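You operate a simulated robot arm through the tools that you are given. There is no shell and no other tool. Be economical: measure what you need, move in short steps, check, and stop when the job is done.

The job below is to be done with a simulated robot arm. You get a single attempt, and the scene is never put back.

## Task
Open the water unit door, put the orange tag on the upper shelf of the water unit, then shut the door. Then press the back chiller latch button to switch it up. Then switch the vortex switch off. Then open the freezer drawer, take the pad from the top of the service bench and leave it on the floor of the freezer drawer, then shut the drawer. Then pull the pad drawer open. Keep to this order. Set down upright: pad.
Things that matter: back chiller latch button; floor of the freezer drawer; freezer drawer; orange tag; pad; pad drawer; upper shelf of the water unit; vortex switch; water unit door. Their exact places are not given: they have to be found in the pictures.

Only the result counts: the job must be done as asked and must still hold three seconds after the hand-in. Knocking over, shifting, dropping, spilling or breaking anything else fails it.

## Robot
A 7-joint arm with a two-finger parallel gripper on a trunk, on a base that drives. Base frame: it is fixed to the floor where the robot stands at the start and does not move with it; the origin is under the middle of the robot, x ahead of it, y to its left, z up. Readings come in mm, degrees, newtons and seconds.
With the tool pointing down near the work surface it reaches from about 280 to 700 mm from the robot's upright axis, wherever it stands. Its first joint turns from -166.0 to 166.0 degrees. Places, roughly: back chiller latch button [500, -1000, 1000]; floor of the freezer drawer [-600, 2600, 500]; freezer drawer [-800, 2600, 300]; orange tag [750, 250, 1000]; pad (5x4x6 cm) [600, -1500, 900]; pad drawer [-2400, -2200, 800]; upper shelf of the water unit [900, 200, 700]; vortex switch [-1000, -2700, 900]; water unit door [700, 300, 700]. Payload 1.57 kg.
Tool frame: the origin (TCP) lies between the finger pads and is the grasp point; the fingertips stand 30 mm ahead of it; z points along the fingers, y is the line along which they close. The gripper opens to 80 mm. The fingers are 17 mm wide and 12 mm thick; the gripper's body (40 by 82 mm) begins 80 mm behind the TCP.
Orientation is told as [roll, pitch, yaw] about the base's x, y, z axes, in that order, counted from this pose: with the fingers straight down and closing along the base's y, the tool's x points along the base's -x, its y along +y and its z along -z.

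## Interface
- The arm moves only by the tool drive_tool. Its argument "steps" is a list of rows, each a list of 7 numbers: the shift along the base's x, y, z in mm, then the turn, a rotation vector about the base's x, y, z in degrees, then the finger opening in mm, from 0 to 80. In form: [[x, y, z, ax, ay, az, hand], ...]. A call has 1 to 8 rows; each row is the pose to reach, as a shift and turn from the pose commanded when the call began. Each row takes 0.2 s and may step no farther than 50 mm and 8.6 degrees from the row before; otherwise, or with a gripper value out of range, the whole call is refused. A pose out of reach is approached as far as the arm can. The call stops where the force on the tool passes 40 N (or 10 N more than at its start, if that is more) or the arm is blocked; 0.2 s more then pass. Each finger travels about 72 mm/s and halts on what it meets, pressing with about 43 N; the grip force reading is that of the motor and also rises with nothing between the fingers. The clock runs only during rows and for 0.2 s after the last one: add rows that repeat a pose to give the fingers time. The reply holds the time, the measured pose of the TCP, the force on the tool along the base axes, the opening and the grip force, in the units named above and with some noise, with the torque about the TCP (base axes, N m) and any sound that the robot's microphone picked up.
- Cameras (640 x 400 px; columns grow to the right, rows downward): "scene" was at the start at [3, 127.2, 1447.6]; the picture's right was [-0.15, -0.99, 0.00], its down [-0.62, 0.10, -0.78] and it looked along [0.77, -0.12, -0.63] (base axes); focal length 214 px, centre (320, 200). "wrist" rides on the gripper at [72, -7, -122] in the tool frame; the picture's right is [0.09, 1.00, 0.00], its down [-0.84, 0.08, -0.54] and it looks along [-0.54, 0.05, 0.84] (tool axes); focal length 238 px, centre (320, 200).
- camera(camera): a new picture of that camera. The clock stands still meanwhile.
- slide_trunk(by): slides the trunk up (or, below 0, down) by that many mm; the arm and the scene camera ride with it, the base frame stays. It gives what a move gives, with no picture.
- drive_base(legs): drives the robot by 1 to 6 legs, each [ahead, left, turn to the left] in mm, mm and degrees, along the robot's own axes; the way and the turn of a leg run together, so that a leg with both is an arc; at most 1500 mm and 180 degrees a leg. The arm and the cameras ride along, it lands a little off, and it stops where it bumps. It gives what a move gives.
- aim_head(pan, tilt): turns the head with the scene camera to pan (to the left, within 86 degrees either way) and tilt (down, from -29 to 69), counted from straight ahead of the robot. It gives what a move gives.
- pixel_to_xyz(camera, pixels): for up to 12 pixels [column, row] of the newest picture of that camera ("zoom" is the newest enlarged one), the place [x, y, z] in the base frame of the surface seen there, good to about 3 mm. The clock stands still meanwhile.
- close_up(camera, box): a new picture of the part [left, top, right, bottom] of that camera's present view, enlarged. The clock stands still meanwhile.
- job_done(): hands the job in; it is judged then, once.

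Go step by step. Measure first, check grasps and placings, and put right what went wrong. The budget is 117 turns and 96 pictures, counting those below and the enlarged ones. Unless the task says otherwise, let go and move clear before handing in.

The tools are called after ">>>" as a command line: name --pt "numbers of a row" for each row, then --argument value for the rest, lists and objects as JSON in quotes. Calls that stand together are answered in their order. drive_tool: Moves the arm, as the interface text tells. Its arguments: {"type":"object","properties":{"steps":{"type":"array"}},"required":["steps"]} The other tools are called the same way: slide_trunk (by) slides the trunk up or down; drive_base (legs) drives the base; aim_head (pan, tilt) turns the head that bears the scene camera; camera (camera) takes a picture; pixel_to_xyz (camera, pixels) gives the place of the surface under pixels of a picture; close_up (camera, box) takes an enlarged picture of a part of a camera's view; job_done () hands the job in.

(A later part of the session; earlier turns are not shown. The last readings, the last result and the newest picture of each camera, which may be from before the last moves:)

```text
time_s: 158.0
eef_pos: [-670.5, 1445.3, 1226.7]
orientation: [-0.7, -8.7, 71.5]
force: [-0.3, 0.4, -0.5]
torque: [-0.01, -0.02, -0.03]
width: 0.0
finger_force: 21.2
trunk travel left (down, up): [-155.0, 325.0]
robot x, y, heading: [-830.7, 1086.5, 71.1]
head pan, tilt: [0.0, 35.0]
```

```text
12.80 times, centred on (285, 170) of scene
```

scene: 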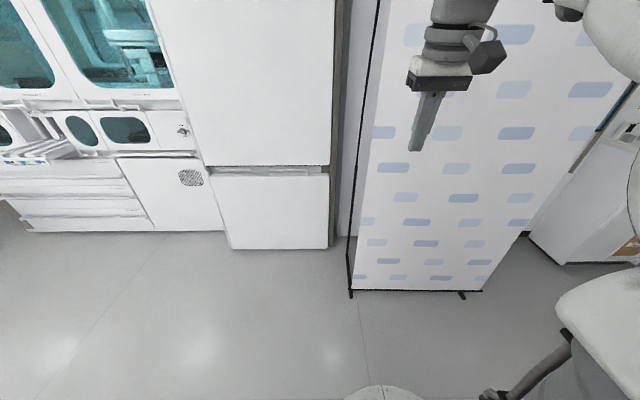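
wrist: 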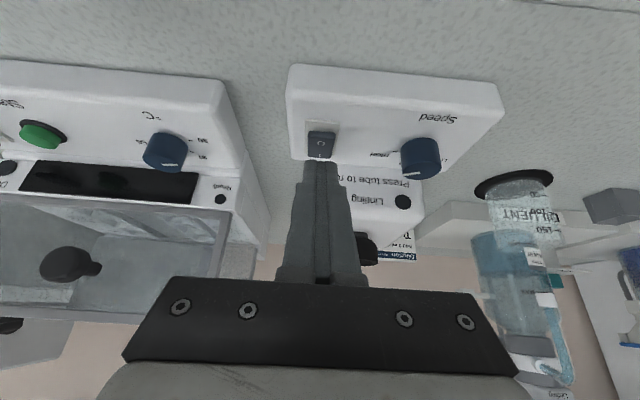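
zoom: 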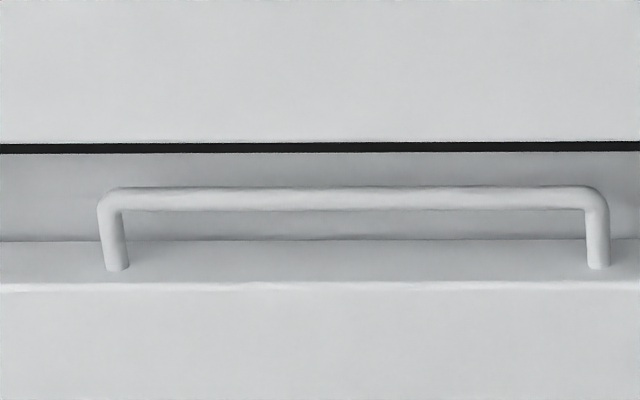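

The bar rises from the drawer's top edge: posts at (−886,2386) and (−658,2311), bar at z 738. I'll pinch the left post, which is at mid-drawer, at z≈713. Lower the trunk and level the tool first.

>>> pixel_to_xyz --camera "zoom" --pixels '[[115, 245], [116, 262], [110, 215], [300, 170], [300, 225], [300, 260], [596, 250], [300, 197]]'

>>> slide_trunk --by -150

>>> drive_tool --pt "3 9 -37 7.7 -2.6 0 30" --pt "6 19 -75 15.4 -5.2 0 50" --pt "9 28 -112 23.1 -7.9 0 60" --pt "13 38 -150 30.8 -10.5 0 60" --pt "16 47 -187 38.5 -13.1 0 60" --pt "19 57 -225 46.2 -15.7 0 60" --pt "22 66 -262 53.9 -18.3 0 60" --pt "26 76 -300 61.6 -20.9 0 60"

```text
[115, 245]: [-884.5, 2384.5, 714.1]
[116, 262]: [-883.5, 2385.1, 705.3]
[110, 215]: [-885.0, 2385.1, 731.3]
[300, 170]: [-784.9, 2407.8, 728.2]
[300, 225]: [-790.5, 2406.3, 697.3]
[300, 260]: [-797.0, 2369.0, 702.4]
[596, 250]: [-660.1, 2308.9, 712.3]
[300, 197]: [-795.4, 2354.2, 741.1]
```

```text
time_s: 159.8
eef_pos: [-669.6, 1445.7, 1077.2]
orientation: [-0.5, -8.8, 71.5]
force: [0.3, 0.1, 0.5]
torque: [0.02, -0.04, 0.03]
width: 0.0
finger_force: 21.2
trunk travel left (down, up): [-5.0, 475.0]
robot x, y, heading: [-830.4, 1083.7, 71.7]
head pan, tilt: [0.0, 35.0]
```

```text
time_s: 161.6
eef_pos: [-631.1, 1544.4, 779.2]
orientation: [-1.0, -73.7, 71.7]
force: [0.4, 0.4, -0.1]
torque: [-0.01, 0.04, 0.05]
width: 59.9
finger_force: 0.0
out of reach, approached as far as the arm can: row 7, 8
trunk travel left (down, up): [-5.0, 475.0]
robot x, y, heading: [-830.8, 1081.8, 71.3]
head pan, tilt: [0.0, 35.0]
```

The back wall is 54 mm behind the bar, so there is room for the fingertips. I'll finish levelling at z 713.

>>> drive_tool --pt "0 0 -25 7.7 -2.6 0 60" --pt "0 0 -50 15.4 -5.2 0 60" --pt "0 0 -66 15.4 -5.2 0 60" --pt "0 0 -66 15.4 -5.2 0 60"

```text
time_s: 162.6
eef_pos: [-631.1, 1547.6, 713.8]
orientation: [-106.7, -89.8, 177.3]
force: [0.1, -0.8, 0.3]
torque: [0.01, 0.01, -0.04]
width: 60.1
finger_force: 0.0
out of reach, approached as far as the arm can: row 1
trunk travel left (down, up): [-5.0, 475.0]
robot x, y, heading: [-833.4, 1086.1, 71.3]
head pan, tilt: [0.0, 35.0]
```

Level at z 713. Now I'll drive so the hand ends ~110 mm in front of the left post.

>>> drive_base --legs '[[604, 509, 0]]'

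>>> camera --camera "wrist"

```text
time_s: 167.0
eef_pos: [-922.1, 2282.6, 713.2]
orientation: [-94.7, -89.7, 165.4]
force: [-0.6, -0.3, 0.2]
torque: [0.01, -0.01, -0.04]
width: 59.8
finger_force: 0.1
trunk travel left (down, up): [-5.0, 475.0]
robot x, y, heading: [-1121.3, 1824.8, 71.6]
head pan, tilt: [0.0, 35.0]
```

```text
33 pictures are left
```

wrist: 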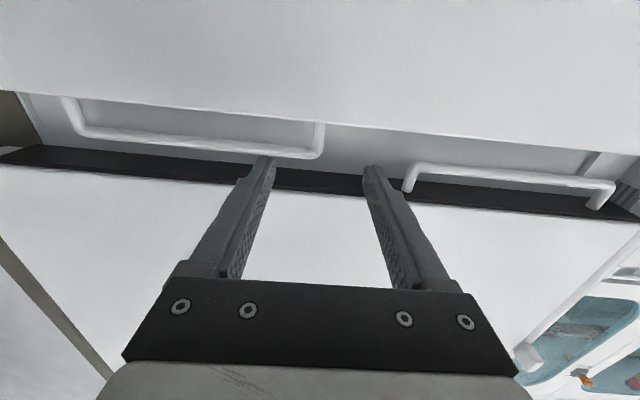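

The drawer post at (320,140) is centred between the fingers. I'll verify its position.

>>> pixel_to_xyz --camera "wrist" --pixels '[[319, 132], [319, 142], [318, 152], [240, 148], [405, 190], [350, 130]]'

```text
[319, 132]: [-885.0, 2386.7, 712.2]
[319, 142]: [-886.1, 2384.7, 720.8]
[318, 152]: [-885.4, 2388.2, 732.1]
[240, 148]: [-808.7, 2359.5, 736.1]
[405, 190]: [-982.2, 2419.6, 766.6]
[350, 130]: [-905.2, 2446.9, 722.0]
```

I'll advance 112 mm and close on the post.

>>> drive_tool --pt "13 36 1 0 0 0 56" --pt "25 71 1 0 0 0 56" --pt "37 105 1 0 0 0 56" --pt "37 105 1 0 0 0 0" --pt "37 105 1 0 0 0 0" --pt "37 105 1 0 0 0 0" --pt "37 105 1 0 0 0 0"

```text
time_s: 168.6
eef_pos: [-885.2, 2388.3, 714.2]
orientation: [-99.5, -89.8, 170.4]
force: [1.5, 3.2, 0.9]
torque: [-0.23, 0.22, -0.02]
width: 11.9
finger_force: 28.9
trunk travel left (down, up): [-5.0, 475.0]
robot x, y, heading: [-1122.9, 1822.2, 71.5]
head pan, tilt: [0.0, 35.0]
```

The post is gripped. I'll pull 160 mm with the arm first to feel the force.

>>> drive_tool --pt "-12.8 -38 0 0 0 0 0" --pt "-25.5 -76 0 0 0 0 0" --pt "-38 -114 0 0 0 0 0" --pt "-51 -152 0 0 0 0 0"

>>> drive_base --legs '[[-260, 0, 0]]'

>>> camera --camera "scene"

```text
time_s: 169.7
eef_pos: [-925.8, 2260.9, 709.1]
orientation: [-179.2, -88.2, -109.4]
force: [-2.1, -0.3, 15.2]
torque: [-1.02, 0.53, 0.03]
width: 11.9
finger_force: 29.4
out of reach, approached as far as the arm can: row 4
trunk travel left (down, up): [-5.0, 475.0]
robot x, y, heading: [-1125.0, 1823.7, 71.7]
head pan, tilt: [0.0, 35.0]
stopped in row 4: the force on the tool passed its limit at 55 N (the readings are from after the stop); the commanded pose is now the measured one
```

```text
time_s: 171.9
eef_pos: [-1005.8, 2015.8, 709.3]
orientation: [-175.5, -88.2, -113.3]
force: [22.6, -10.2, 30.7]
torque: [-0.69, 0.6, -0.06]
width: 11.7
finger_force: 29.0
trunk travel left (down, up): [-5.0, 475.0]
robot x, y, heading: [-1198.9, 1572.9, 71.9]
head pan, tilt: [0.0, 35.0]
```

```text
32 pictures are left
```

scene: 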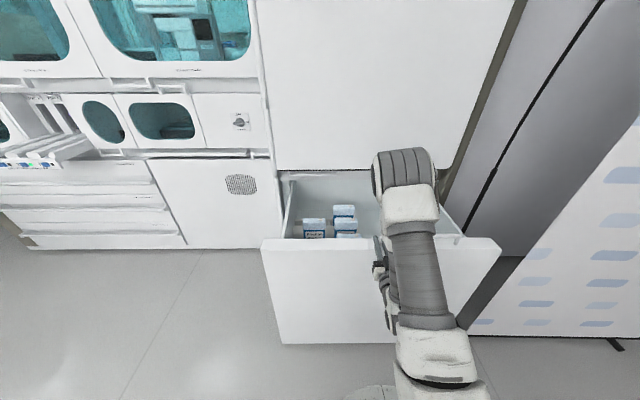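

The drawer is open about 390 mm, with boxes at its left-back. I'll release and back the base off.

>>> drive_tool --pt "0 0 0 0 0 0 50" --pt "0 0 0 0 0 0 50" --pt "0 0 0 0 0 0 50"

>>> drive_base --legs '[[-250, 0, 0]]'

>>> camera --camera "scene"

```text
time_s: 172.7
eef_pos: [-1005.1, 2015.1, 709.8]
orientation: [-174.1, -88.1, -114.8]
force: [7.8, 0.1, 13.9]
torque: [-0.07, 0.46, 0.01]
width: 43.8
finger_force: 0.2
trunk travel left (down, up): [-5.0, 475.0]
robot x, y, heading: [-1203.7, 1572.7, 71.4]
head pan, tilt: [0.0, 35.0]
```

```text
time_s: 175.0
eef_pos: [-1083.9, 1778.3, 708.7]
orientation: [-173.4, -88.3, -115.5]
force: [-0.9, -0.1, -0.3]
torque: [-0.04, 0.01, 0.0]
width: 49.9
finger_force: 0.1
trunk travel left (down, up): [-5.0, 475.0]
robot x, y, heading: [-1280.5, 1339.0, 71.8]
head pan, tilt: [0.0, 35.0]
```

```text
31 pictures are left
```

scene: 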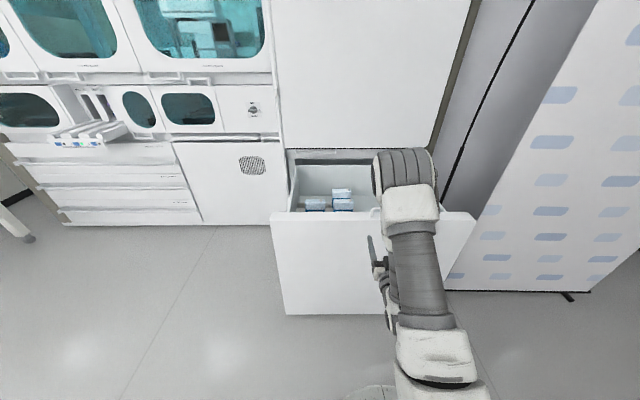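

The drawer stays open. I'll fold the arm back to the tool-down travel pose.

>>> drive_tool --pt "0 0 37 -7.7 2.5 0 50" --pt "-3 -9 75 -15.4 5 0 70" --pt "-6 -18 112 -23.2 7.6 0 78" --pt "-9 -27 150 -30.9 10.1 0 78" --pt "-12 -36 187 -38.6 12.7 0 78" --pt "-15 -45 225 -46.3 15.2 0 78" --pt "-18 -54 262 -54 17.7 0 78" --pt "-21 -63 300 -61.7 20.2 0 78"

>>> drive_tool --pt "0 0 30 -7.6 2.5 0 78" --pt "0 0 60 -15.2 5 0 78" --pt "0 0 80 -21 6.9 0 78"

>>> camera --camera "scene"

```text
time_s: 176.8
eef_pos: [-1106.0, 1717.0, 1010.4]
orientation: [-0.8, -26.8, 72.2]
force: [0.0, 0.1, -0.9]
torque: [0.0, 0.03, -0.05]
width: 78.0
finger_force: 0.1
out of reach, approached as far as the arm can: row 1, 2, 3
trunk travel left (down, up): [-5.0, 475.0]
robot x, y, heading: [-1280.4, 1340.7, 71.8]
head pan, tilt: [0.0, 35.0]
```

```text
time_s: 177.6
eef_pos: [-1104.8, 1715.9, 1090.4]
orientation: [-0.7, -4.6, 72.1]
force: [-0.4, -0.1, 1.0]
torque: [0.02, 0.03, 0.02]
width: 78.2
finger_force: 0.1
trunk travel left (down, up): [-5.0, 475.0]
robot x, y, heading: [-1279.8, 1338.8, 71.8]
head pan, tilt: [0.0, 35.0]
```

```text
30 pictures are left
```

scene: 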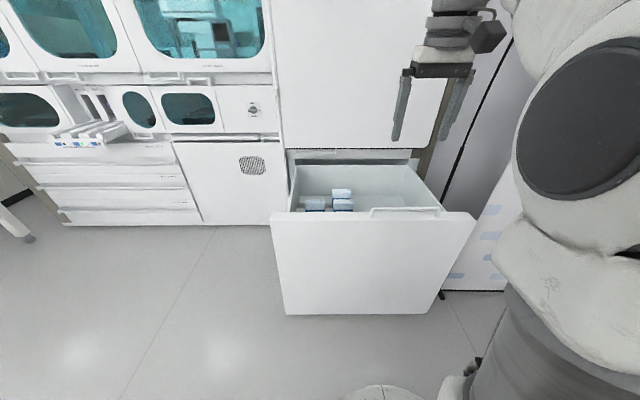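

The right part of the drawer looks empty. I'll measure its floor, rim and boxes for later.

>>> pixel_to_xyz --camera "scene" --pixels '[[375, 200], [390, 190], [370, 185], [410, 200], [300, 213], [460, 215], [343, 193], [343, 205], [315, 204], [440, 205], [400, 160]]'

>>> close_up --camera "scene" --box '[270, 140, 480, 260]'

```text
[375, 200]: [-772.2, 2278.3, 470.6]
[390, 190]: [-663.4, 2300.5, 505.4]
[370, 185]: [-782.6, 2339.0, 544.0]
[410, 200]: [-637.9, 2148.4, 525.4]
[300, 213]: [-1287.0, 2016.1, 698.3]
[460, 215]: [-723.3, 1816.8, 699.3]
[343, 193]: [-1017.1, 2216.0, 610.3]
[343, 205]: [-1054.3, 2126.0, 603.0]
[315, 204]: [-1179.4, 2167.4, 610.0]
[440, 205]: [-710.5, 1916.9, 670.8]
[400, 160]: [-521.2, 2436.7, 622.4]
```

```text
3.05 times, centred on (375, 200) of scene
```

zoom: 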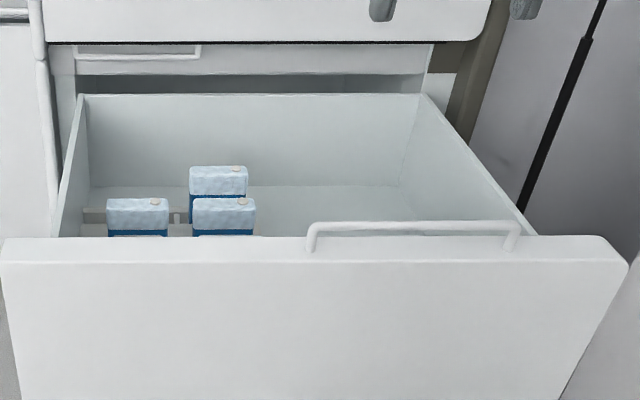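

The drawer floor is at z 470, with the free right half around (−816,2063). The pad sits 520 mm deep from the bench front, so I'll approach it from the bench's right end; I'll drive back keeping heading 72°.

>>> drive_base --legs '[[-608, -1158, 0], [-961, -316, 0], [-961, -316, 0], [-321, -389, 0]]'

>>> aim_head --pan -25 --tilt 25

>>> camera --camera "scene"

```text
time_s: 201.8
eef_pos: [42.1, -1672.2, 1088.9]
orientation: [-0.7, -4.7, 71.1]
force: [-0.3, 0.0, 0.7]
torque: [0.02, -0.01, -0.05]
width: 77.9
finger_force: 0.0
trunk travel left (down, up): [-5.0, 475.0]
robot x, y, heading: [-139.3, -2046.1, 70.3]
head pan, tilt: [0.0, 35.0]
```

```text
time_s: 202.7
eef_pos: [42.8, -1672.1, 1088.7]
orientation: [-0.7, -4.6, 71.1]
force: [0.0, 0.4, 0.1]
torque: [0.05, 0.0, 0.03]
width: 78.2
finger_force: 0.1
trunk travel left (down, up): [-5.0, 475.0]
robot x, y, heading: [-139.7, -2045.2, 70.4]
head pan, tilt: [-25.0, 25.0]
```

```text
28 pictures are left
```

scene: 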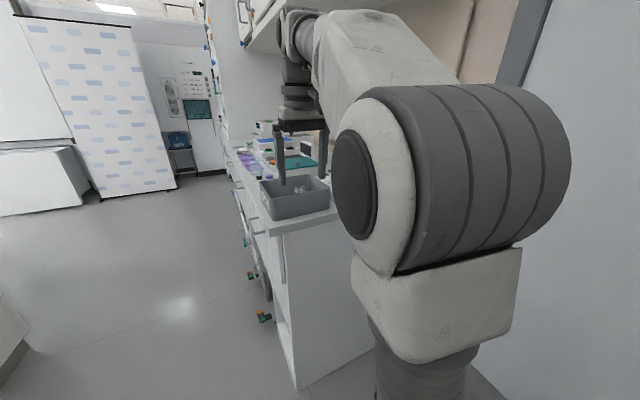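

I see the bench end and the USED tray, with the wall door at right. I'll measure these.

>>> pixel_to_xyz --camera "scene" --pixels '[[268, 235], [330, 222], [298, 385], [360, 350], [590, 250], [580, 350], [520, 60], [470, 60], [290, 195], [325, 185], [260, 20]]'

```text
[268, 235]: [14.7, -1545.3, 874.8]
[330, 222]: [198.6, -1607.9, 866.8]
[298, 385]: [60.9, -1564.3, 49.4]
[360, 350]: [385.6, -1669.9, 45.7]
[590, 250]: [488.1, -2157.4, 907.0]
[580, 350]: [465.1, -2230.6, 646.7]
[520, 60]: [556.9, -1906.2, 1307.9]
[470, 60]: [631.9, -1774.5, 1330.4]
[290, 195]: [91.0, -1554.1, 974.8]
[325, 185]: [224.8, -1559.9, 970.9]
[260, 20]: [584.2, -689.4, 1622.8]
```

The bench end is at u≈1495 and the wall at v≈−625. I'll raise the trunk 100, then strafe right and edge forward.

>>> slide_trunk --by 100

>>> drive_base --legs '[[0, 0, 2], [0, -240, 0], [140, 0, 0]]'

>>> aim_head --pan -20 --tilt 45

>>> camera --camera "wrist"

>>> camera --camera "scene"

```text
time_s: 204.1
eef_pos: [43.3, -1672.0, 1188.5]
orientation: [-0.8, -4.7, 71.1]
force: [1.0, -0.1, 0.6]
torque: [-0.01, 0.02, -0.01]
width: 78.1
finger_force: 0.0
trunk travel left (down, up): [-105.0, 375.0]
robot x, y, heading: [-137.4, -2049.0, 70.7]
head pan, tilt: [-25.0, 25.0]
```

```text
time_s: 208.0
eef_pos: [298.0, -1603.8, 1188.3]
orientation: [-0.7, -4.7, 73.3]
force: [-0.4, -1.2, -1.1]
torque: [0.01, 0.02, 0.01]
width: 78.2
finger_force: 0.1
trunk travel left (down, up): [-105.0, 375.0]
robot x, y, heading: [128.2, -1979.3, 72.4]
head pan, tilt: [-25.0, 25.0]
```

```text
time_s: 208.9
eef_pos: [299.9, -1603.8, 1188.7]
orientation: [-0.8, -4.8, 73.1]
force: [-0.5, -0.6, -1.0]
torque: [-0.02, 0.01, -0.02]
width: 77.9
finger_force: 0.0
trunk travel left (down, up): [-105.0, 375.0]
robot x, y, heading: [128.9, -1978.6, 72.6]
head pan, tilt: [-20.0, 45.0]
```

```text
27 pictures are left
```

wrist: 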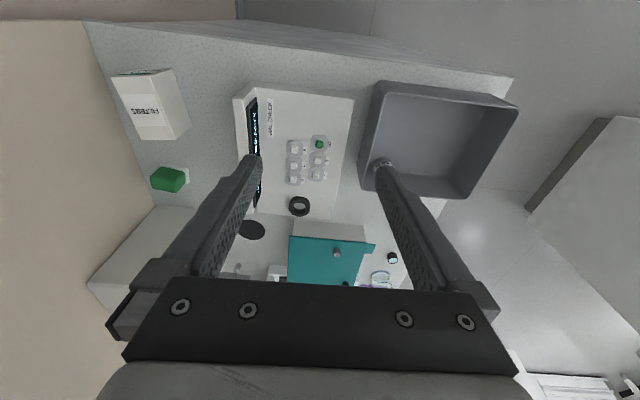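

```text
26 pictures are left
```

scene: 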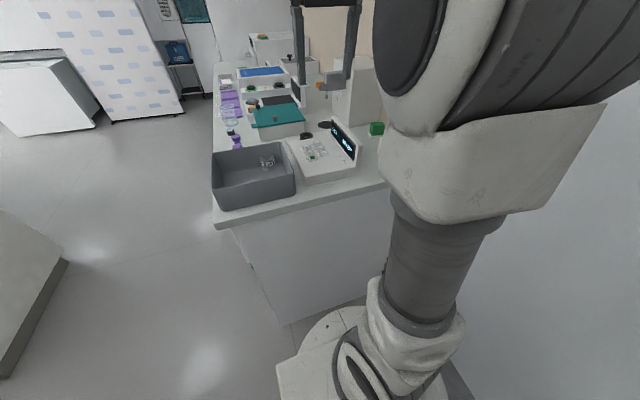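

The green pad is at wrist (168,180), beside a FILTERS box. I'll zoom and measure.

>>> close_up --camera "wrist" --box '[100, 60, 220, 210]'

>>> pixel_to_xyz --camera "wrist" --pixels '[[168, 179], [156, 172], [180, 172], [182, 186], [160, 188], [172, 190], [145, 70], [188, 130], [175, 75], [178, 140], [205, 190], [195, 215]]'

```text
2.67 times, centred on (160, 135) of wrist
```

zoom: 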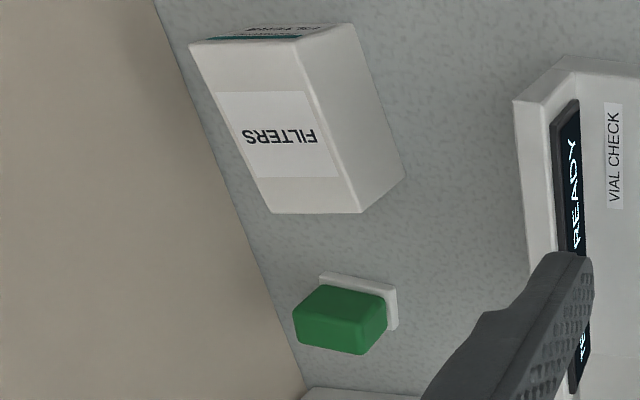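

```text
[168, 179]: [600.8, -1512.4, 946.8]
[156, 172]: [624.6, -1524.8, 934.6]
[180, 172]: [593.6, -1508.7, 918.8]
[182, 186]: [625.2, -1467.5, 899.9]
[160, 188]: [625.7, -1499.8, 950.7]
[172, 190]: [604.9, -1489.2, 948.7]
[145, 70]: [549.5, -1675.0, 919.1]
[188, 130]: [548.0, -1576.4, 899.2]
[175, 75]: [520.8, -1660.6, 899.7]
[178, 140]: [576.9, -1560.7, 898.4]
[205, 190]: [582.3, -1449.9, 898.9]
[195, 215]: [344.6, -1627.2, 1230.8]
```

The pad top is at z≈949, centre about (612,−1503), with its white base on the bench. I'll measure the FILTERS box and the machine behind for hand clearance.

>>> pixel_to_xyz --camera "zoom" --pixels '[[200, 55], [345, 35], [395, 170], [362, 205], [275, 205], [300, 60], [340, 393], [310, 300], [380, 310], [355, 345], [300, 325], [392, 320]]'

```text
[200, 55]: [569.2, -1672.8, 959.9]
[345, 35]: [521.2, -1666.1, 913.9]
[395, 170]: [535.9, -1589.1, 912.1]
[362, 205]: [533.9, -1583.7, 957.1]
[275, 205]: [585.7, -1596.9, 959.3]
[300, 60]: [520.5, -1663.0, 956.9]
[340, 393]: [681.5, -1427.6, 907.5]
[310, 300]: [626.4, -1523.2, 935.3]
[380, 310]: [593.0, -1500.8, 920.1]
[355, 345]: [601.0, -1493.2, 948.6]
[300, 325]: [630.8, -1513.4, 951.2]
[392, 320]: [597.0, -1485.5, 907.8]
```

Pad centre is (616,−1500), about 42 mm wide, with 57 mm to the wall. I'll move above it, with the fingers tilted forward 30°.

>>> drive_tool --pt "39 13 0 3 -0.9 0 74" --pt "79 26 0 6 -1.8 0 74" --pt "118 39 0 9 -2.7 0 74" --pt "158 52 0 12 -3.6 0 74" --pt "197 65 0 15 -4.6 0 74" --pt "237 78 0 18 -5.5 0 74" --pt "276 91 0 21 -6.4 0 74" --pt "316 104 0 24 -7.3 0 74"

>>> camera --camera "wrist"

```text
time_s: 210.7
eef_pos: [588.4, -1508.8, 1171.9]
orientation: [-0.8, -29.9, 73.2]
force: [0.0, -0.5, 0.9]
torque: [0.0, -0.03, -0.02]
width: 74.0
finger_force: 0.1
out of reach, approached as far as the arm can: row 7, 8
trunk travel left (down, up): [-105.0, 375.0]
robot x, y, heading: [130.0, -1982.8, 72.7]
head pan, tilt: [-20.0, 45.0]
```

```text
24 pictures are left
```

wrist: 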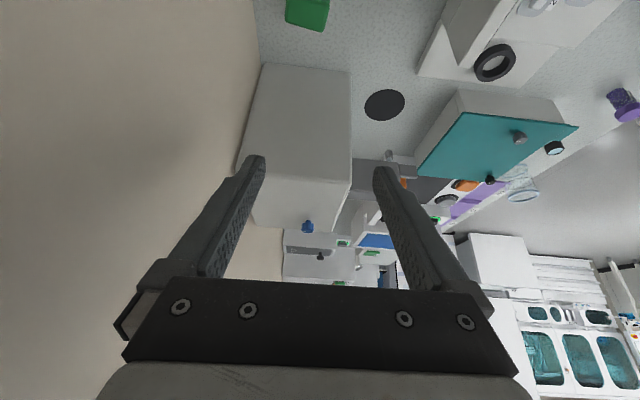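

Slightly short at this height. I'll descend to z≈1020 while closing the remaining 28 mm.

>>> drive_tool --pt "0 0 -45 0 0 0 74" --pt "5 2 -90 0 0 0 74" --pt "16 5 -125 0 0 0 74" --pt "27 9 -150 0 0 0 74"

>>> camera --camera "wrist"

```text
time_s: 211.7
eef_pos: [616.0, -1499.8, 1022.0]
orientation: [-0.8, -29.8, 73.2]
force: [0.3, 0.0, -0.2]
torque: [-0.01, -0.04, -0.02]
width: 73.9
finger_force: 0.1
trunk travel left (down, up): [-105.0, 375.0]
robot x, y, heading: [127.8, -1982.2, 72.6]
head pan, tilt: [-20.0, 45.0]
```

```text
23 pictures are left
```

wrist: 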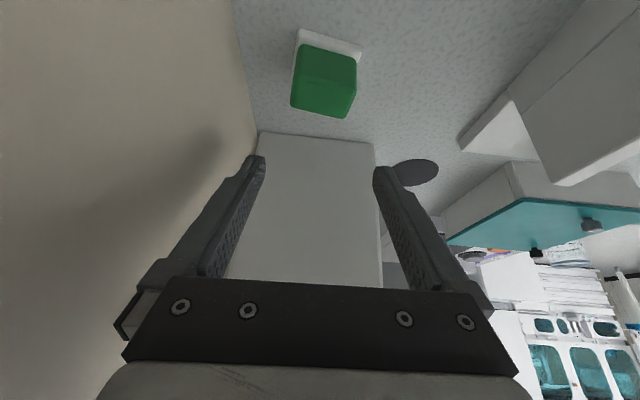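

The pad is centred at col ~325. I'll refine its position.

>>> pixel_to_xyz --camera "wrist" --pixels '[[325, 65], [325, 90], [325, 110], [297, 90], [352, 95], [320, 40], [315, 145], [315, 180], [355, 60]]'

```text
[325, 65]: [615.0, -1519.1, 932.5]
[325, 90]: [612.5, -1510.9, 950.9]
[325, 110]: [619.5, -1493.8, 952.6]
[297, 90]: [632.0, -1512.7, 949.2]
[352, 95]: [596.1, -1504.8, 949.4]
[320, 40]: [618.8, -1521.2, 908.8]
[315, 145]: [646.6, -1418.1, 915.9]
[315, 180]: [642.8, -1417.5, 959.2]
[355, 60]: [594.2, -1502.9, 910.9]
```

Aligned. I'll lower to z≈942 and close.

>>> drive_tool --pt "0 0 -30 0 0 0 74" --pt "1 0 -60 0 0 0 74" --pt "1 0 -80 0 0 0 74" --pt "1 0 -80 0 0 0 25" --pt "1 0 -80 0 0 0 25" --pt "1 0 -80 0 0 0 25" --pt "1 0 -80 0 0 0 25"

>>> camera --camera "wrist"

```text
time_s: 213.3
eef_pos: [615.5, -1500.0, 940.6]
orientation: [-0.8, -29.8, 73.2]
force: [0.9, 0.7, -0.6]
torque: [0.01, 0.06, 0.01]
width: 45.1
finger_force: 42.5
trunk travel left (down, up): [-105.0, 375.0]
robot x, y, heading: [128.8, -1983.9, 72.8]
head pan, tilt: [-20.0, 45.0]
```

```text
22 pictures are left
```

wrist: 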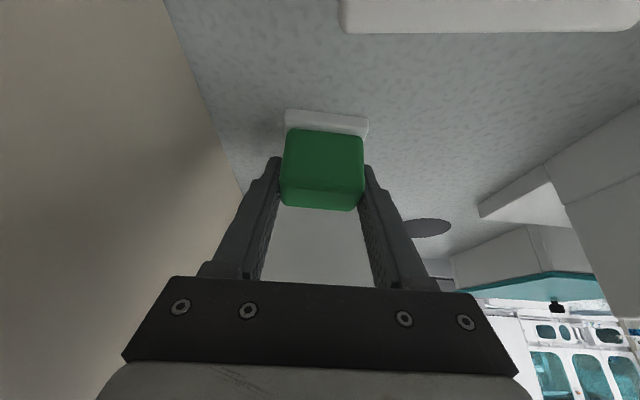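

Gripped at 45 mm. I'll lift straight up and check that the white base comes along.

>>> drive_tool --pt "0 0 30 0 0 0 25" --pt "0 0 70 0 0 0 25" --pt "0 0 110 0 0 0 25" --pt "-15 -5 145 0 0 0 25" --pt "-40 -13 170 0 0 0 25" --pt "-80 -26 190 0 0 0 25"

>>> camera --camera "wrist"

```text
time_s: 214.7
eef_pos: [535.2, -1523.9, 1132.2]
orientation: [-0.7, -29.6, 73.3]
force: [0.2, -0.1, -0.6]
torque: [-0.02, -0.02, 0.02]
width: 45.2
finger_force: 42.7
trunk travel left (down, up): [-105.0, 375.0]
robot x, y, heading: [127.7, -1987.7, 72.6]
head pan, tilt: [-20.0, 45.0]
```

```text
21 pictures are left
```

wrist: 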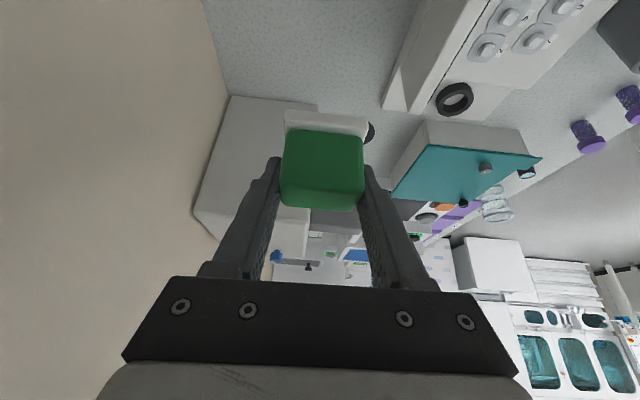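

The pad and its base came up together. I'll tuck the arm in at the same tilt, then drive the same way back to the freezer.

>>> drive_tool --pt "-40 -13 10 0 0 0 25" --pt "-80 -26 20 0 0 0 25" --pt "-120 -39 30 0 0 0 25" --pt "-160 -52 40 0 0 0 25" --pt "-200 -65 50 0 0 0 25" --pt "-235 -78 55 0 0 0 25"

>>> drive_base --legs '[[-138, 0, 0], [0, 237, 0], [334, 346, 0], [965, 302, 0], [965, 302, 0], [703, 933, 0]]'

>>> aim_head --pan 0 --tilt 40

>>> camera --camera "scene"

```text
time_s: 216.3
eef_pos: [313.9, -1584.0, 1146.6]
orientation: [0.6, -24.3, 72.2]
force: [0.3, 1.1, 0.8]
torque: [0.0, 0.0, -0.01]
width: 45.2
finger_force: 42.7
trunk travel left (down, up): [-105.0, 375.0]
robot x, y, heading: [132.6, -1985.5, 72.9]
head pan, tilt: [-20.0, 45.0]
stopped in row 6: the arm was blocked; the commanded pose is now the measured one
```

```text
time_s: 242.0
eef_pos: [-874.2, 1742.8, 1146.8]
orientation: [0.5, -24.4, 71.9]
force: [-1.0, 0.1, 0.1]
torque: [-0.01, -0.03, -0.02]
width: 44.7
finger_force: 43.2
trunk travel left (down, up): [-105.0, 375.0]
robot x, y, heading: [-1060.6, 1346.4, 72.4]
head pan, tilt: [-20.0, 45.0]
```

```text
time_s: 242.8
eef_pos: [-873.9, 1744.0, 1144.2]
orientation: [0.7, -24.0, 71.8]
force: [0.1, 0.0, -0.1]
torque: [-0.01, -0.02, 0.0]
width: 45.1
finger_force: 42.8
trunk travel left (down, up): [-105.0, 375.0]
robot x, y, heading: [-1059.7, 1345.5, 72.5]
head pan, tilt: [0.0, 40.0]
```

```text
20 pictures are left
```

scene: 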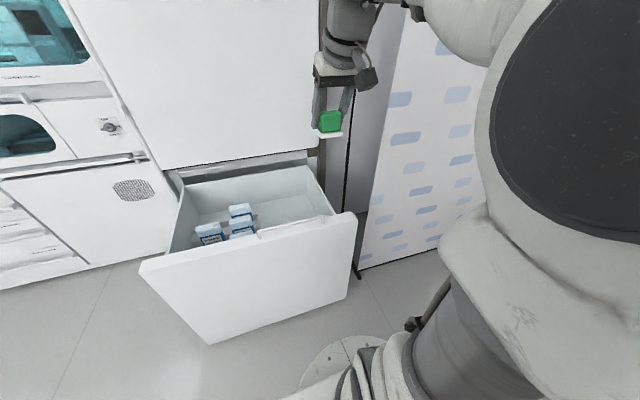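

The pad is still held and the drawer open. I'll measure the free floor area and the handle.

>>> close_up --camera "scene" --box '[130, 140, 370, 290]'

>>> pixel_to_xyz --camera "scene" --pixels '[[275, 212], [290, 205], [265, 222], [285, 215], [300, 200], [255, 210], [252, 228], [140, 262], [352, 213], [310, 165], [300, 210], [232, 232]]'

```text
2.67 times, centred on (250, 215) of scene
```

zoom: 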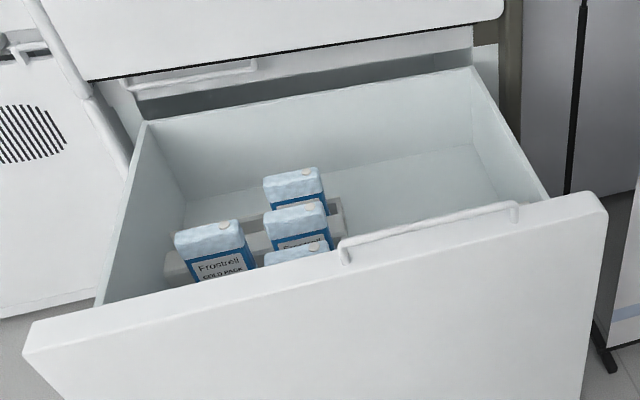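

```text
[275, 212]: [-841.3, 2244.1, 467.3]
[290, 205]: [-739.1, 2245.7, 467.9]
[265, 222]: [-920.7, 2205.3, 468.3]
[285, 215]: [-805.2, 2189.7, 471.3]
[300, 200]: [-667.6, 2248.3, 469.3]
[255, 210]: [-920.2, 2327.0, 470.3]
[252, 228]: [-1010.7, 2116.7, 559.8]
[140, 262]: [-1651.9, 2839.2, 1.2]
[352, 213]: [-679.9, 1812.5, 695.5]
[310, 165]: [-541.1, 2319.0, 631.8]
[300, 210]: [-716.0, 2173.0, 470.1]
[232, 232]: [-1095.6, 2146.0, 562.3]
```

The floor is at z 470, and the spot (−772,2145) is free. I need the base's front extent, so I'll measure its rim at (330,345) in the scene view.

>>> pixel_to_xyz --camera "scene" --pixels '[[345, 337], [325, 350], [310, 365], [305, 380], [370, 335], [340, 360]]'

```text
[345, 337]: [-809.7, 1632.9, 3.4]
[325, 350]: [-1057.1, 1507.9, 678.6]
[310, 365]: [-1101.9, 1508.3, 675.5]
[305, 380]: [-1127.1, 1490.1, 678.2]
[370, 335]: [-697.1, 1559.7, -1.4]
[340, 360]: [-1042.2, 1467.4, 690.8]
```

I'll keep 380 mm from the drawer front: drive 180 mm ahead, lower the trunk, then reach over the rim.

>>> drive_base --legs '[[180, 24, 0]]'

>>> slide_trunk --by -100

>>> drive_tool --pt "10 32 -10 1 -0.3 0 25" --pt "20 64 -20 2 -0.6 0 25" --pt "31 97 -35 3 -0.9 0 25" --pt "41 130 -55 4 -1.2 0 25" --pt "52 163 -80 5 -1.6 0 25" --pt "62 195 -110 5.5 -1.8 0 25"

```text
time_s: 244.6
eef_pos: [-840.8, 1925.0, 1143.3]
orientation: [0.7, -23.9, 71.9]
force: [-0.7, -0.4, 0.4]
torque: [-0.02, -0.03, 0.02]
width: 44.6
finger_force: 42.9
trunk travel left (down, up): [-105.0, 375.0]
robot x, y, heading: [-1028.8, 1525.3, 72.3]
head pan, tilt: [0.0, 40.0]
```

```text
time_s: 246.0
eef_pos: [-839.7, 1925.5, 1039.8]
orientation: [0.9, -23.4, 71.8]
force: [-0.7, 1.0, -0.4]
torque: [-0.02, 0.0, -0.02]
width: 45.1
finger_force: 43.1
trunk travel left (down, up): [-5.0, 475.0]
robot x, y, heading: [-1028.7, 1525.4, 72.3]
head pan, tilt: [0.0, 40.0]
```

```text
time_s: 247.4
eef_pos: [-777.8, 2119.5, 933.2]
orientation: [0.6, -29.8, 71.9]
force: [-0.8, -0.8, 0.1]
torque: [-0.01, 0.01, -0.01]
width: 45.0
finger_force: 43.3
trunk travel left (down, up): [-5.0, 475.0]
robot x, y, heading: [-1026.3, 1528.6, 72.5]
head pan, tilt: [0.0, 40.0]
```

The pad is over the spot at the right tilt. I'll descend partway and check with both cameras.

>>> drive_tool --pt "0 0 -42 0 0 0 25" --pt "0 0 -84 0 0 0 25" --pt "0 0 -126 0 0 0 25" --pt "0 0 -168 0 0 0 25" --pt "0 0 -210 0 0 0 25" --pt "0 0 -252 0 0 0 25" --pt "0 0 -294 0 0 0 25" --pt "0 0 -333 0 0 0 25"

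>>> camera --camera "scene"

>>> camera --camera "wrist"

```text
time_s: 249.2
eef_pos: [-779.8, 2119.3, 600.2]
orientation: [0.8, -29.8, 71.9]
force: [0.3, -0.4, 0.1]
torque: [-0.03, -0.04, -0.04]
width: 45.0
finger_force: 42.6
trunk travel left (down, up): [-5.0, 475.0]
robot x, y, heading: [-1025.0, 1524.9, 72.3]
head pan, tilt: [0.0, 40.0]
```

```text
18 pictures are left
```

scene: 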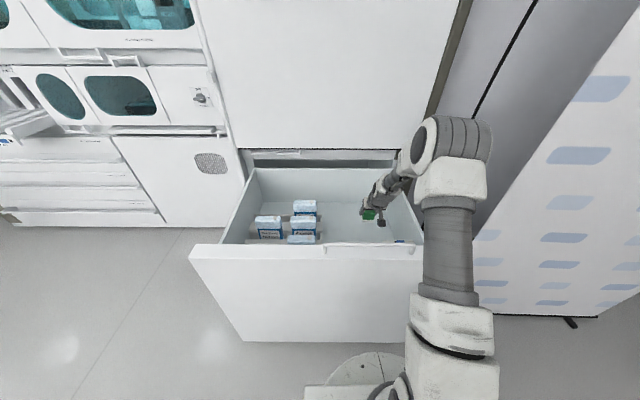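

```text
17 pictures are left
```

wrist: 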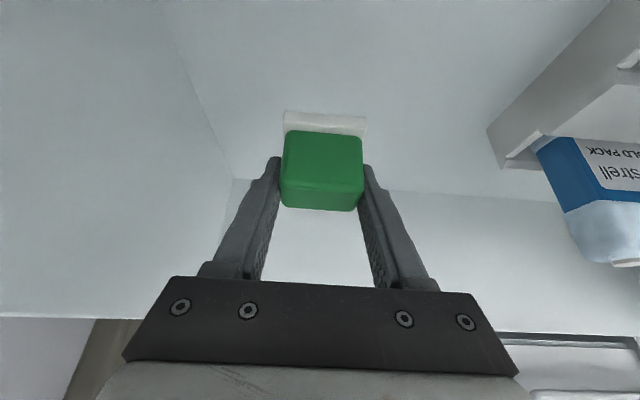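

Clear all round. I'll lower to the floor (TCP ≈ 512), then open gently.

>>> drive_tool --pt "0 0 -35 0 0 0 25" --pt "0 0 -65 0 0 0 25" --pt "0 0 -80 0 0 0 25" --pt "0 0 -85 0 0 0 25" --pt "0 0 -88 0 0 0 25" --pt "0 0 -90 0 0 0 25"

```text
time_s: 250.6
eef_pos: [-779.0, 2119.4, 511.0]
orientation: [0.7, -29.8, 71.8]
force: [-1.5, -1.4, 2.9]
torque: [-0.04, -0.05, -0.04]
width: 45.2
finger_force: 43.3
trunk travel left (down, up): [-5.0, 475.0]
robot x, y, heading: [-1030.0, 1523.2, 72.4]
head pan, tilt: [0.0, 40.0]
```

It is just touching the floor. I'll go down 2 mm more and release.

>>> drive_tool --pt "0 0 -2 0 0 0 25" --pt "0 0 -2 0 0 0 48" --pt "0 0 -2 0 0 0 55" --pt "0 0 -2 0 0 0 65" --pt "0 0 -2 0 0 0 72" --pt "0 0 -2 0 0 0 72"

>>> camera --camera "wrist"

```text
time_s: 252.0
eef_pos: [-778.5, 2119.9, 510.3]
orientation: [0.7, -29.9, 71.8]
force: [-2.1, 2.6, 11.7]
torque: [0.05, -0.35, 0.09]
width: 69.4
finger_force: 0.1
trunk travel left (down, up): [-5.0, 475.0]
robot x, y, heading: [-1032.1, 1520.5, 72.4]
head pan, tilt: [0.0, 40.0]
```

```text
16 pictures are left
```

wrist: 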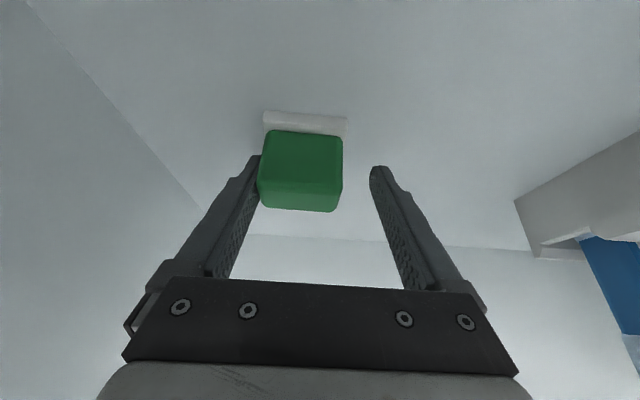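

One finger still touches the pad. I'll ease off the downward force and shift the hand 10 mm to the right to clear it before rising.

>>> drive_tool --pt "0 0 2 0 0 0 80" --pt "3 -1 3 0 0 0 80" --pt "7 -2 3 0 0 0 80" --pt "10 -3 3 0 0 0 80" --pt "10 -3 3 0 0 0 80"

>>> camera --camera "wrist"

```text
time_s: 253.2
eef_pos: [-768.8, 2115.8, 511.9]
orientation: [0.7, -29.7, 71.9]
force: [0.1, 0.0, -0.4]
torque: [0.0, 0.01, -0.01]
width: 80.0
finger_force: 0.1
trunk travel left (down, up): [-5.0, 475.0]
robot x, y, heading: [-1030.4, 1524.3, 72.6]
head pan, tilt: [0.0, 40.0]
```

```text
15 pictures are left
```

wrist: 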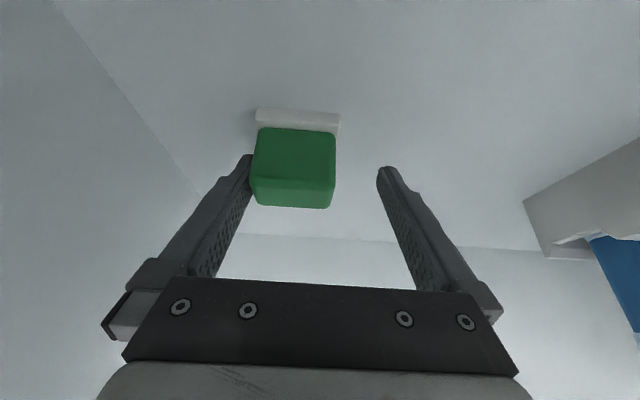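

The pad followed the finger a little, and the fingertip may be resting on its base. I'll raise 10 mm and look again.

>>> drive_tool --pt "0 0 4 0 0 0 80" --pt "0 0 8 0 0 0 80" --pt "0 0 12 0 0 0 80"

>>> camera --camera "wrist"

```text
time_s: 254.0
eef_pos: [-769.0, 2117.2, 524.4]
orientation: [0.7, -29.6, 71.9]
force: [1.0, 0.2, -0.2]
torque: [0.0, 0.0, 0.01]
width: 79.7
finger_force: 0.1
trunk travel left (down, up): [-5.0, 475.0]
robot x, y, heading: [-1027.2, 1525.9, 72.6]
head pan, tilt: [0.0, 40.0]
```

```text
14 pictures are left
```

wrist: 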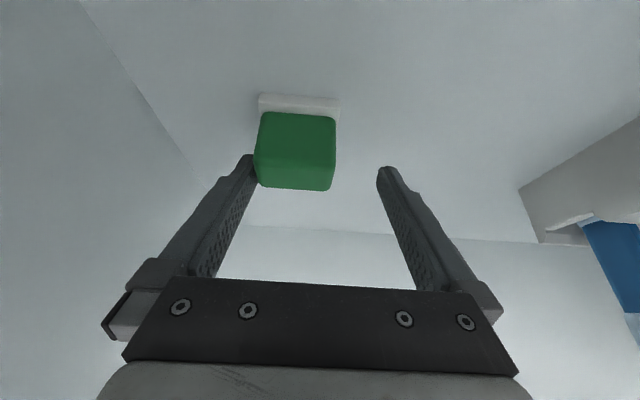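

The pad stays on the floor, free of the hand. I'll shift 8 mm away from it and rise straight out.

>>> drive_tool --pt "8 -2.5 0 0 0 0 80" --pt "8 -2.5 40 0 0 0 80" --pt "8 -2.5 85 0 0 0 80" --pt "8 -2.5 130 0 0 0 80" --pt "8 -2.5 175 0 0 0 80" --pt "8 -2.5 220 0 0 0 80" --pt "8 -2.5 265 0 0 0 80" --pt "8 -2.5 310 0 0 0 80"

>>> drive_tool --pt "0 0 40 0 0 0 80" --pt "-10 -32 80 0 0 0 50" --pt "-22 -68 110 0 0 0 0" --pt "-34 -106 130 0 0 0 0" --pt "-48 -150 140 0 0 0 0"

>>> camera --camera "scene"

```text
time_s: 255.8
eef_pos: [-761.3, 2112.8, 834.9]
orientation: [0.8, -29.7, 72.0]
force: [0.6, 0.7, -0.5]
torque: [-0.01, 0.0, -0.03]
width: 79.9
finger_force: 0.1
trunk travel left (down, up): [-5.0, 475.0]
robot x, y, heading: [-1029.6, 1526.4, 72.4]
head pan, tilt: [0.0, 40.0]
```

```text
refused: row 2 steps farther than a row can; nothing moved
```

```text
13 pictures are left
```

scene: 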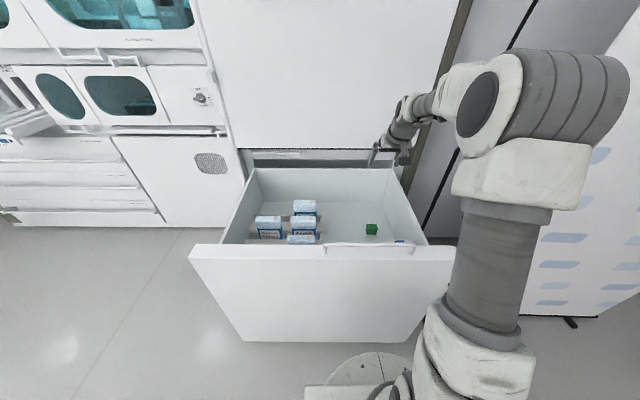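

The pad stands upright on the drawer floor at (371,229). I'll pull the arm back out and back the base away to shut the drawer.

>>> drive_tool --pt "0 0 40 0 0 0 50" --pt "-8 -25 75 0 0 0 30" --pt "-18 -57 105 0 0 0 0" --pt "-30 -95 120 0 0 0 0" --pt "-42 -133 125 0 0 0 0" --pt "-54 -171 125 0 0 0 0"

>>> drive_base --legs '[[-340, 0, 0]]'

```text
time_s: 257.2
eef_pos: [-815.6, 1942.7, 957.4]
orientation: [0.6, -29.8, 71.9]
force: [0.3, 0.4, -0.2]
torque: [0.0, 0.04, -0.02]
width: 0.0
finger_force: 21.5
trunk travel left (down, up): [-5.0, 475.0]
robot x, y, heading: [-1028.6, 1526.8, 72.0]
head pan, tilt: [0.0, 40.0]
```

```text
time_s: 260.0
eef_pos: [-917.7, 1619.1, 958.4]
orientation: [0.7, -29.7, 71.7]
force: [-0.4, 0.7, -0.6]
torque: [0.0, -0.01, 0.01]
width: 0.2
finger_force: 21.2
trunk travel left (down, up): [-5.0, 475.0]
robot x, y, heading: [-1133.3, 1203.9, 72.6]
head pan, tilt: [0.0, 40.0]
```

Now I'll bring the tool level at z≈620 with fingers closed.

>>> drive_tool --pt "0 0 -41 7.1 -2.3 0 0" --pt "2 7 -82 14.2 -4.6 0 0" --pt "5 15 -123 21.4 -6.9 0 0" --pt "7 22 -164 28.5 -9.2 0 0" --pt "9 30 -205 35.6 -11.5 0 0" --pt "11 37 -246 42.7 -13.8 0 0" --pt "14 45 -287 49.8 -16.1 0 0" --pt "16 50 -328 57 -18.4 0 0"

>>> camera --camera "scene"

```text
time_s: 261.8
eef_pos: [-878.4, 1658.4, 636.8]
orientation: [53.5, -89.3, 20.1]
force: [-0.9, 0.0, 0.5]
torque: [-0.02, -0.02, 0.0]
width: 0.0
finger_force: 21.7
out of reach, approached as far as the arm can: row 3, 7, 8
trunk travel left (down, up): [-5.0, 475.0]
robot x, y, heading: [-1131.5, 1203.1, 72.3]
head pan, tilt: [0.0, 40.0]
```

```text
12 pictures are left
```

scene: 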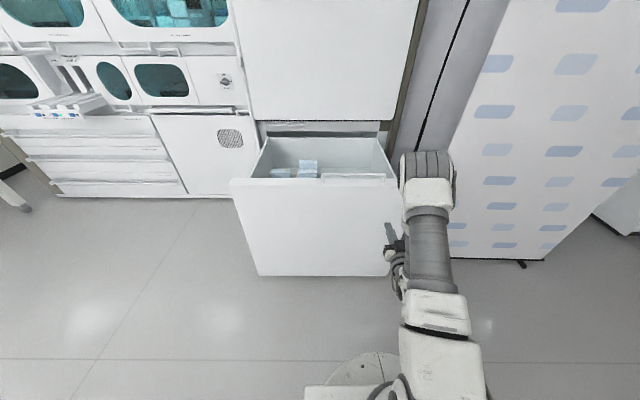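

The hand is level. I'll shift the base left to push at mid-drawer, stopping just short of contact.

>>> drive_base --legs '[[140, 190, 0]]'

>>> drive_tool --pt "11 34 0 0 0 0 0" --pt "20 62 0 0 0 0 0" --pt "29 90 0 0 0 0 0" --pt "38 119 0 0 0 0 0" --pt "47 147 0 0 0 0 0" --pt "56 176 0 0 0 0 0" --pt "65 204 0 0 0 0 0" --pt "74 232 0 0 0 0 0"

```text
time_s: 263.8
eef_pos: [-1019.9, 1848.1, 638.3]
orientation: [48.3, -89.2, 25.4]
force: [0.3, 0.3, 0.0]
torque: [0.02, -0.01, -0.03]
width: 0.0
finger_force: 21.4
trunk travel left (down, up): [-5.0, 475.0]
robot x, y, heading: [-1272.1, 1391.8, 72.1]
head pan, tilt: [0.0, 40.0]
```

```text
time_s: 265.6
eef_pos: [-939.7, 2080.4, 637.8]
orientation: [51.9, -89.0, 22.3]
force: [-0.2, 0.6, 0.4]
torque: [0.0, -0.01, 0.05]
width: 0.0
finger_force: 21.3
out of reach, approached as far as the arm can: row 3, 4, 5, 6, 7, 8
trunk travel left (down, up): [-5.0, 475.0]
robot x, y, heading: [-1272.7, 1392.3, 72.6]
head pan, tilt: [0.0, 40.0]
```

The drawer slides easily; about 260 mm remain. I'll push 215 mm with the base, then finish with the arm.

>>> drive_base --legs '[[215, 0, 0]]'

>>> drive_tool --pt "6 19 0 0 0 0 0" --pt "11 34 0 0 0 0 0" --pt "15 46 0 0 0 0 0" --pt "18 56 0 0 0 0 0" --pt "21 66 0 0 0 0 0" --pt "24 76 0 0 0 0 0"

>>> camera --camera "scene"

```text
time_s: 267.6
eef_pos: [-874.8, 2283.4, 638.8]
orientation: [51.9, -89.0, 22.3]
force: [-0.6, 0.4, 0.3]
torque: [0.01, 0.0, -0.02]
width: 0.1
finger_force: 21.1
trunk travel left (down, up): [-5.0, 475.0]
robot x, y, heading: [-1205.2, 1595.4, 72.2]
head pan, tilt: [0.0, 40.0]
```

```text
time_s: 268.5
eef_pos: [-859.5, 2329.8, 638.6]
orientation: [55.4, -89.1, 18.8]
force: [-8.5, -19.0, 8.4]
torque: [0.24, -0.18, -0.1]
width: 0.1
finger_force: 21.3
trunk travel left (down, up): [-5.0, 475.0]
robot x, y, heading: [-1205.0, 1595.1, 72.3]
head pan, tilt: [0.0, 40.0]
stopped in row 4: the force on the tool passed its limit at 56 N (the readings are from after the stop); the commanded pose is now the measured one
```

```text
11 pictures are left
```

scene: 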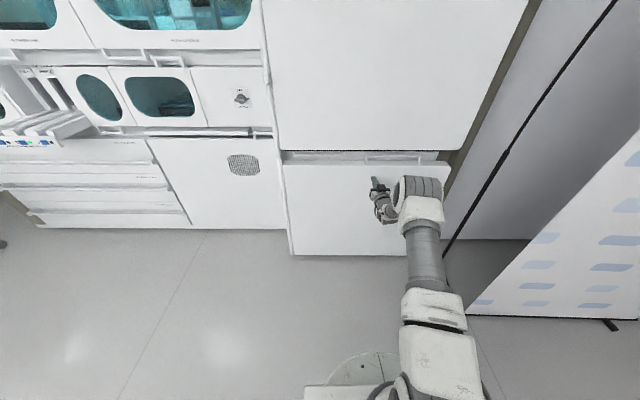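

The drawer front is back on its closed plane. Now I'll back off, draw the arm in and drive toward the pad drawer at (−2400,−2200).

>>> drive_base --legs '[[-250, 0, 0]]'

>>> drive_tool --pt "-13 -40 20 0 0 0 0" --pt "-26 -80 40 0 0 0 0" --pt "-38 -120 60 0 0 0 0" --pt "-51 -160 80 0 0 0 0" --pt "-64 -200 100 0 0 0 20" --pt "-72 -225 120 0 0 0 60"

>>> drive_base --legs '[[-635, -1159, 0], [-964, -308, 0], [-964, -308, 0], [0, 0, 90]]'

>>> aim_head --pan 10 --tilt 15

>>> camera --camera "scene"

```text
time_s: 270.8
eef_pos: [-936.0, 2090.4, 636.5]
orientation: [46.9, -88.9, 27.3]
force: [-0.6, -0.8, 0.1]
torque: [0.0, -0.01, -0.01]
width: 0.0
finger_force: 21.2
trunk travel left (down, up): [-5.0, 475.0]
robot x, y, heading: [-1283.6, 1354.4, 72.4]
head pan, tilt: [0.0, 40.0]
```

```text
time_s: 272.2
eef_pos: [-1008.0, 1864.8, 755.7]
orientation: [47.6, -88.8, 26.7]
force: [-0.5, 0.6, -0.7]
torque: [0.03, 0.0, 0.01]
width: 60.0
finger_force: 0.1
trunk travel left (down, up): [-5.0, 475.0]
robot x, y, heading: [-1283.8, 1356.9, 72.2]
head pan, tilt: [0.0, 40.0]
```

```text
time_s: 298.6
eef_pos: [-842.2, -1327.9, 754.9]
orientation: [47.1, -88.9, 118.0]
force: [0.6, 0.0, 0.1]
torque: [-0.01, 0.04, -0.01]
width: 60.1
finger_force: 0.1
trunk travel left (down, up): [-5.0, 475.0]
robot x, y, heading: [-326.9, -1597.3, 163.3]
head pan, tilt: [0.0, 40.0]
```

```text
time_s: 299.5
eef_pos: [-840.4, -1328.3, 755.0]
orientation: [47.0, -88.9, 118.0]
force: [0.5, -0.1, 0.1]
torque: [0.03, 0.02, -0.02]
width: 59.9
finger_force: 0.1
trunk travel left (down, up): [-5.0, 475.0]
robot x, y, heading: [-333.0, -1595.0, 163.0]
head pan, tilt: [10.0, 15.0]
```

```text
10 pictures are left
```

scene: 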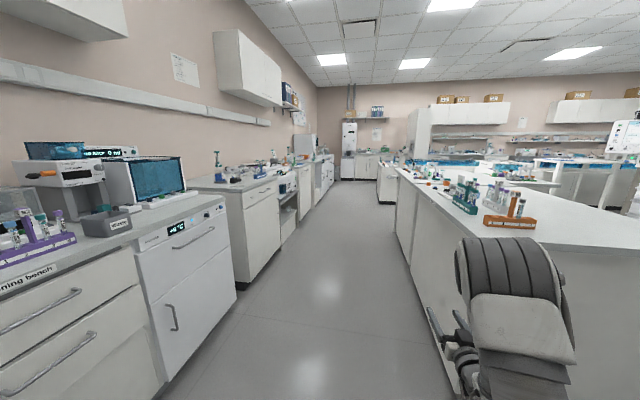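

The pad drawer should be on the second left bench, near (255,190). I'll zoom there.

>>> close_up --camera "scene" --box '[180, 150, 320, 250]'

>>> pixel_to_xyz --camera "scene" --pixels '[[260, 191], [250, 193], [270, 195], [237, 205], [285, 183], [245, 270], [292, 215], [405, 260], [400, 185], [440, 330]]'

```text
4.00 times, centred on (250, 200) of scene
```

zoom: 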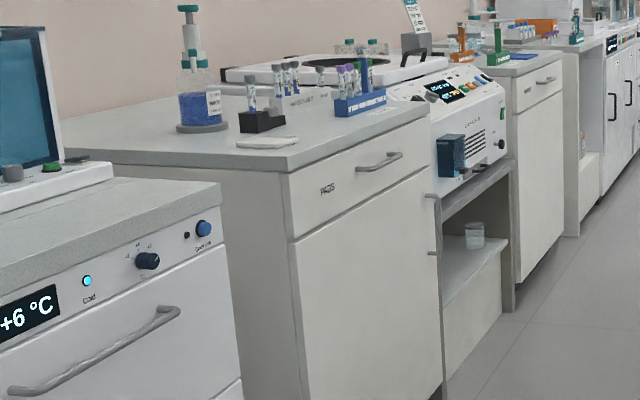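

```text
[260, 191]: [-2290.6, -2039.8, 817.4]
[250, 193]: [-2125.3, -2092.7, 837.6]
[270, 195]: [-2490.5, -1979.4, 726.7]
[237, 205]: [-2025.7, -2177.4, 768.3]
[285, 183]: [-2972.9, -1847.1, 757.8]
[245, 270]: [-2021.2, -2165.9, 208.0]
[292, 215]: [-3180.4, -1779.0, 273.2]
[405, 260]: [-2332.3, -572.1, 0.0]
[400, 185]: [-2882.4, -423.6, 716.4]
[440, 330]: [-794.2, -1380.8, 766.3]
```

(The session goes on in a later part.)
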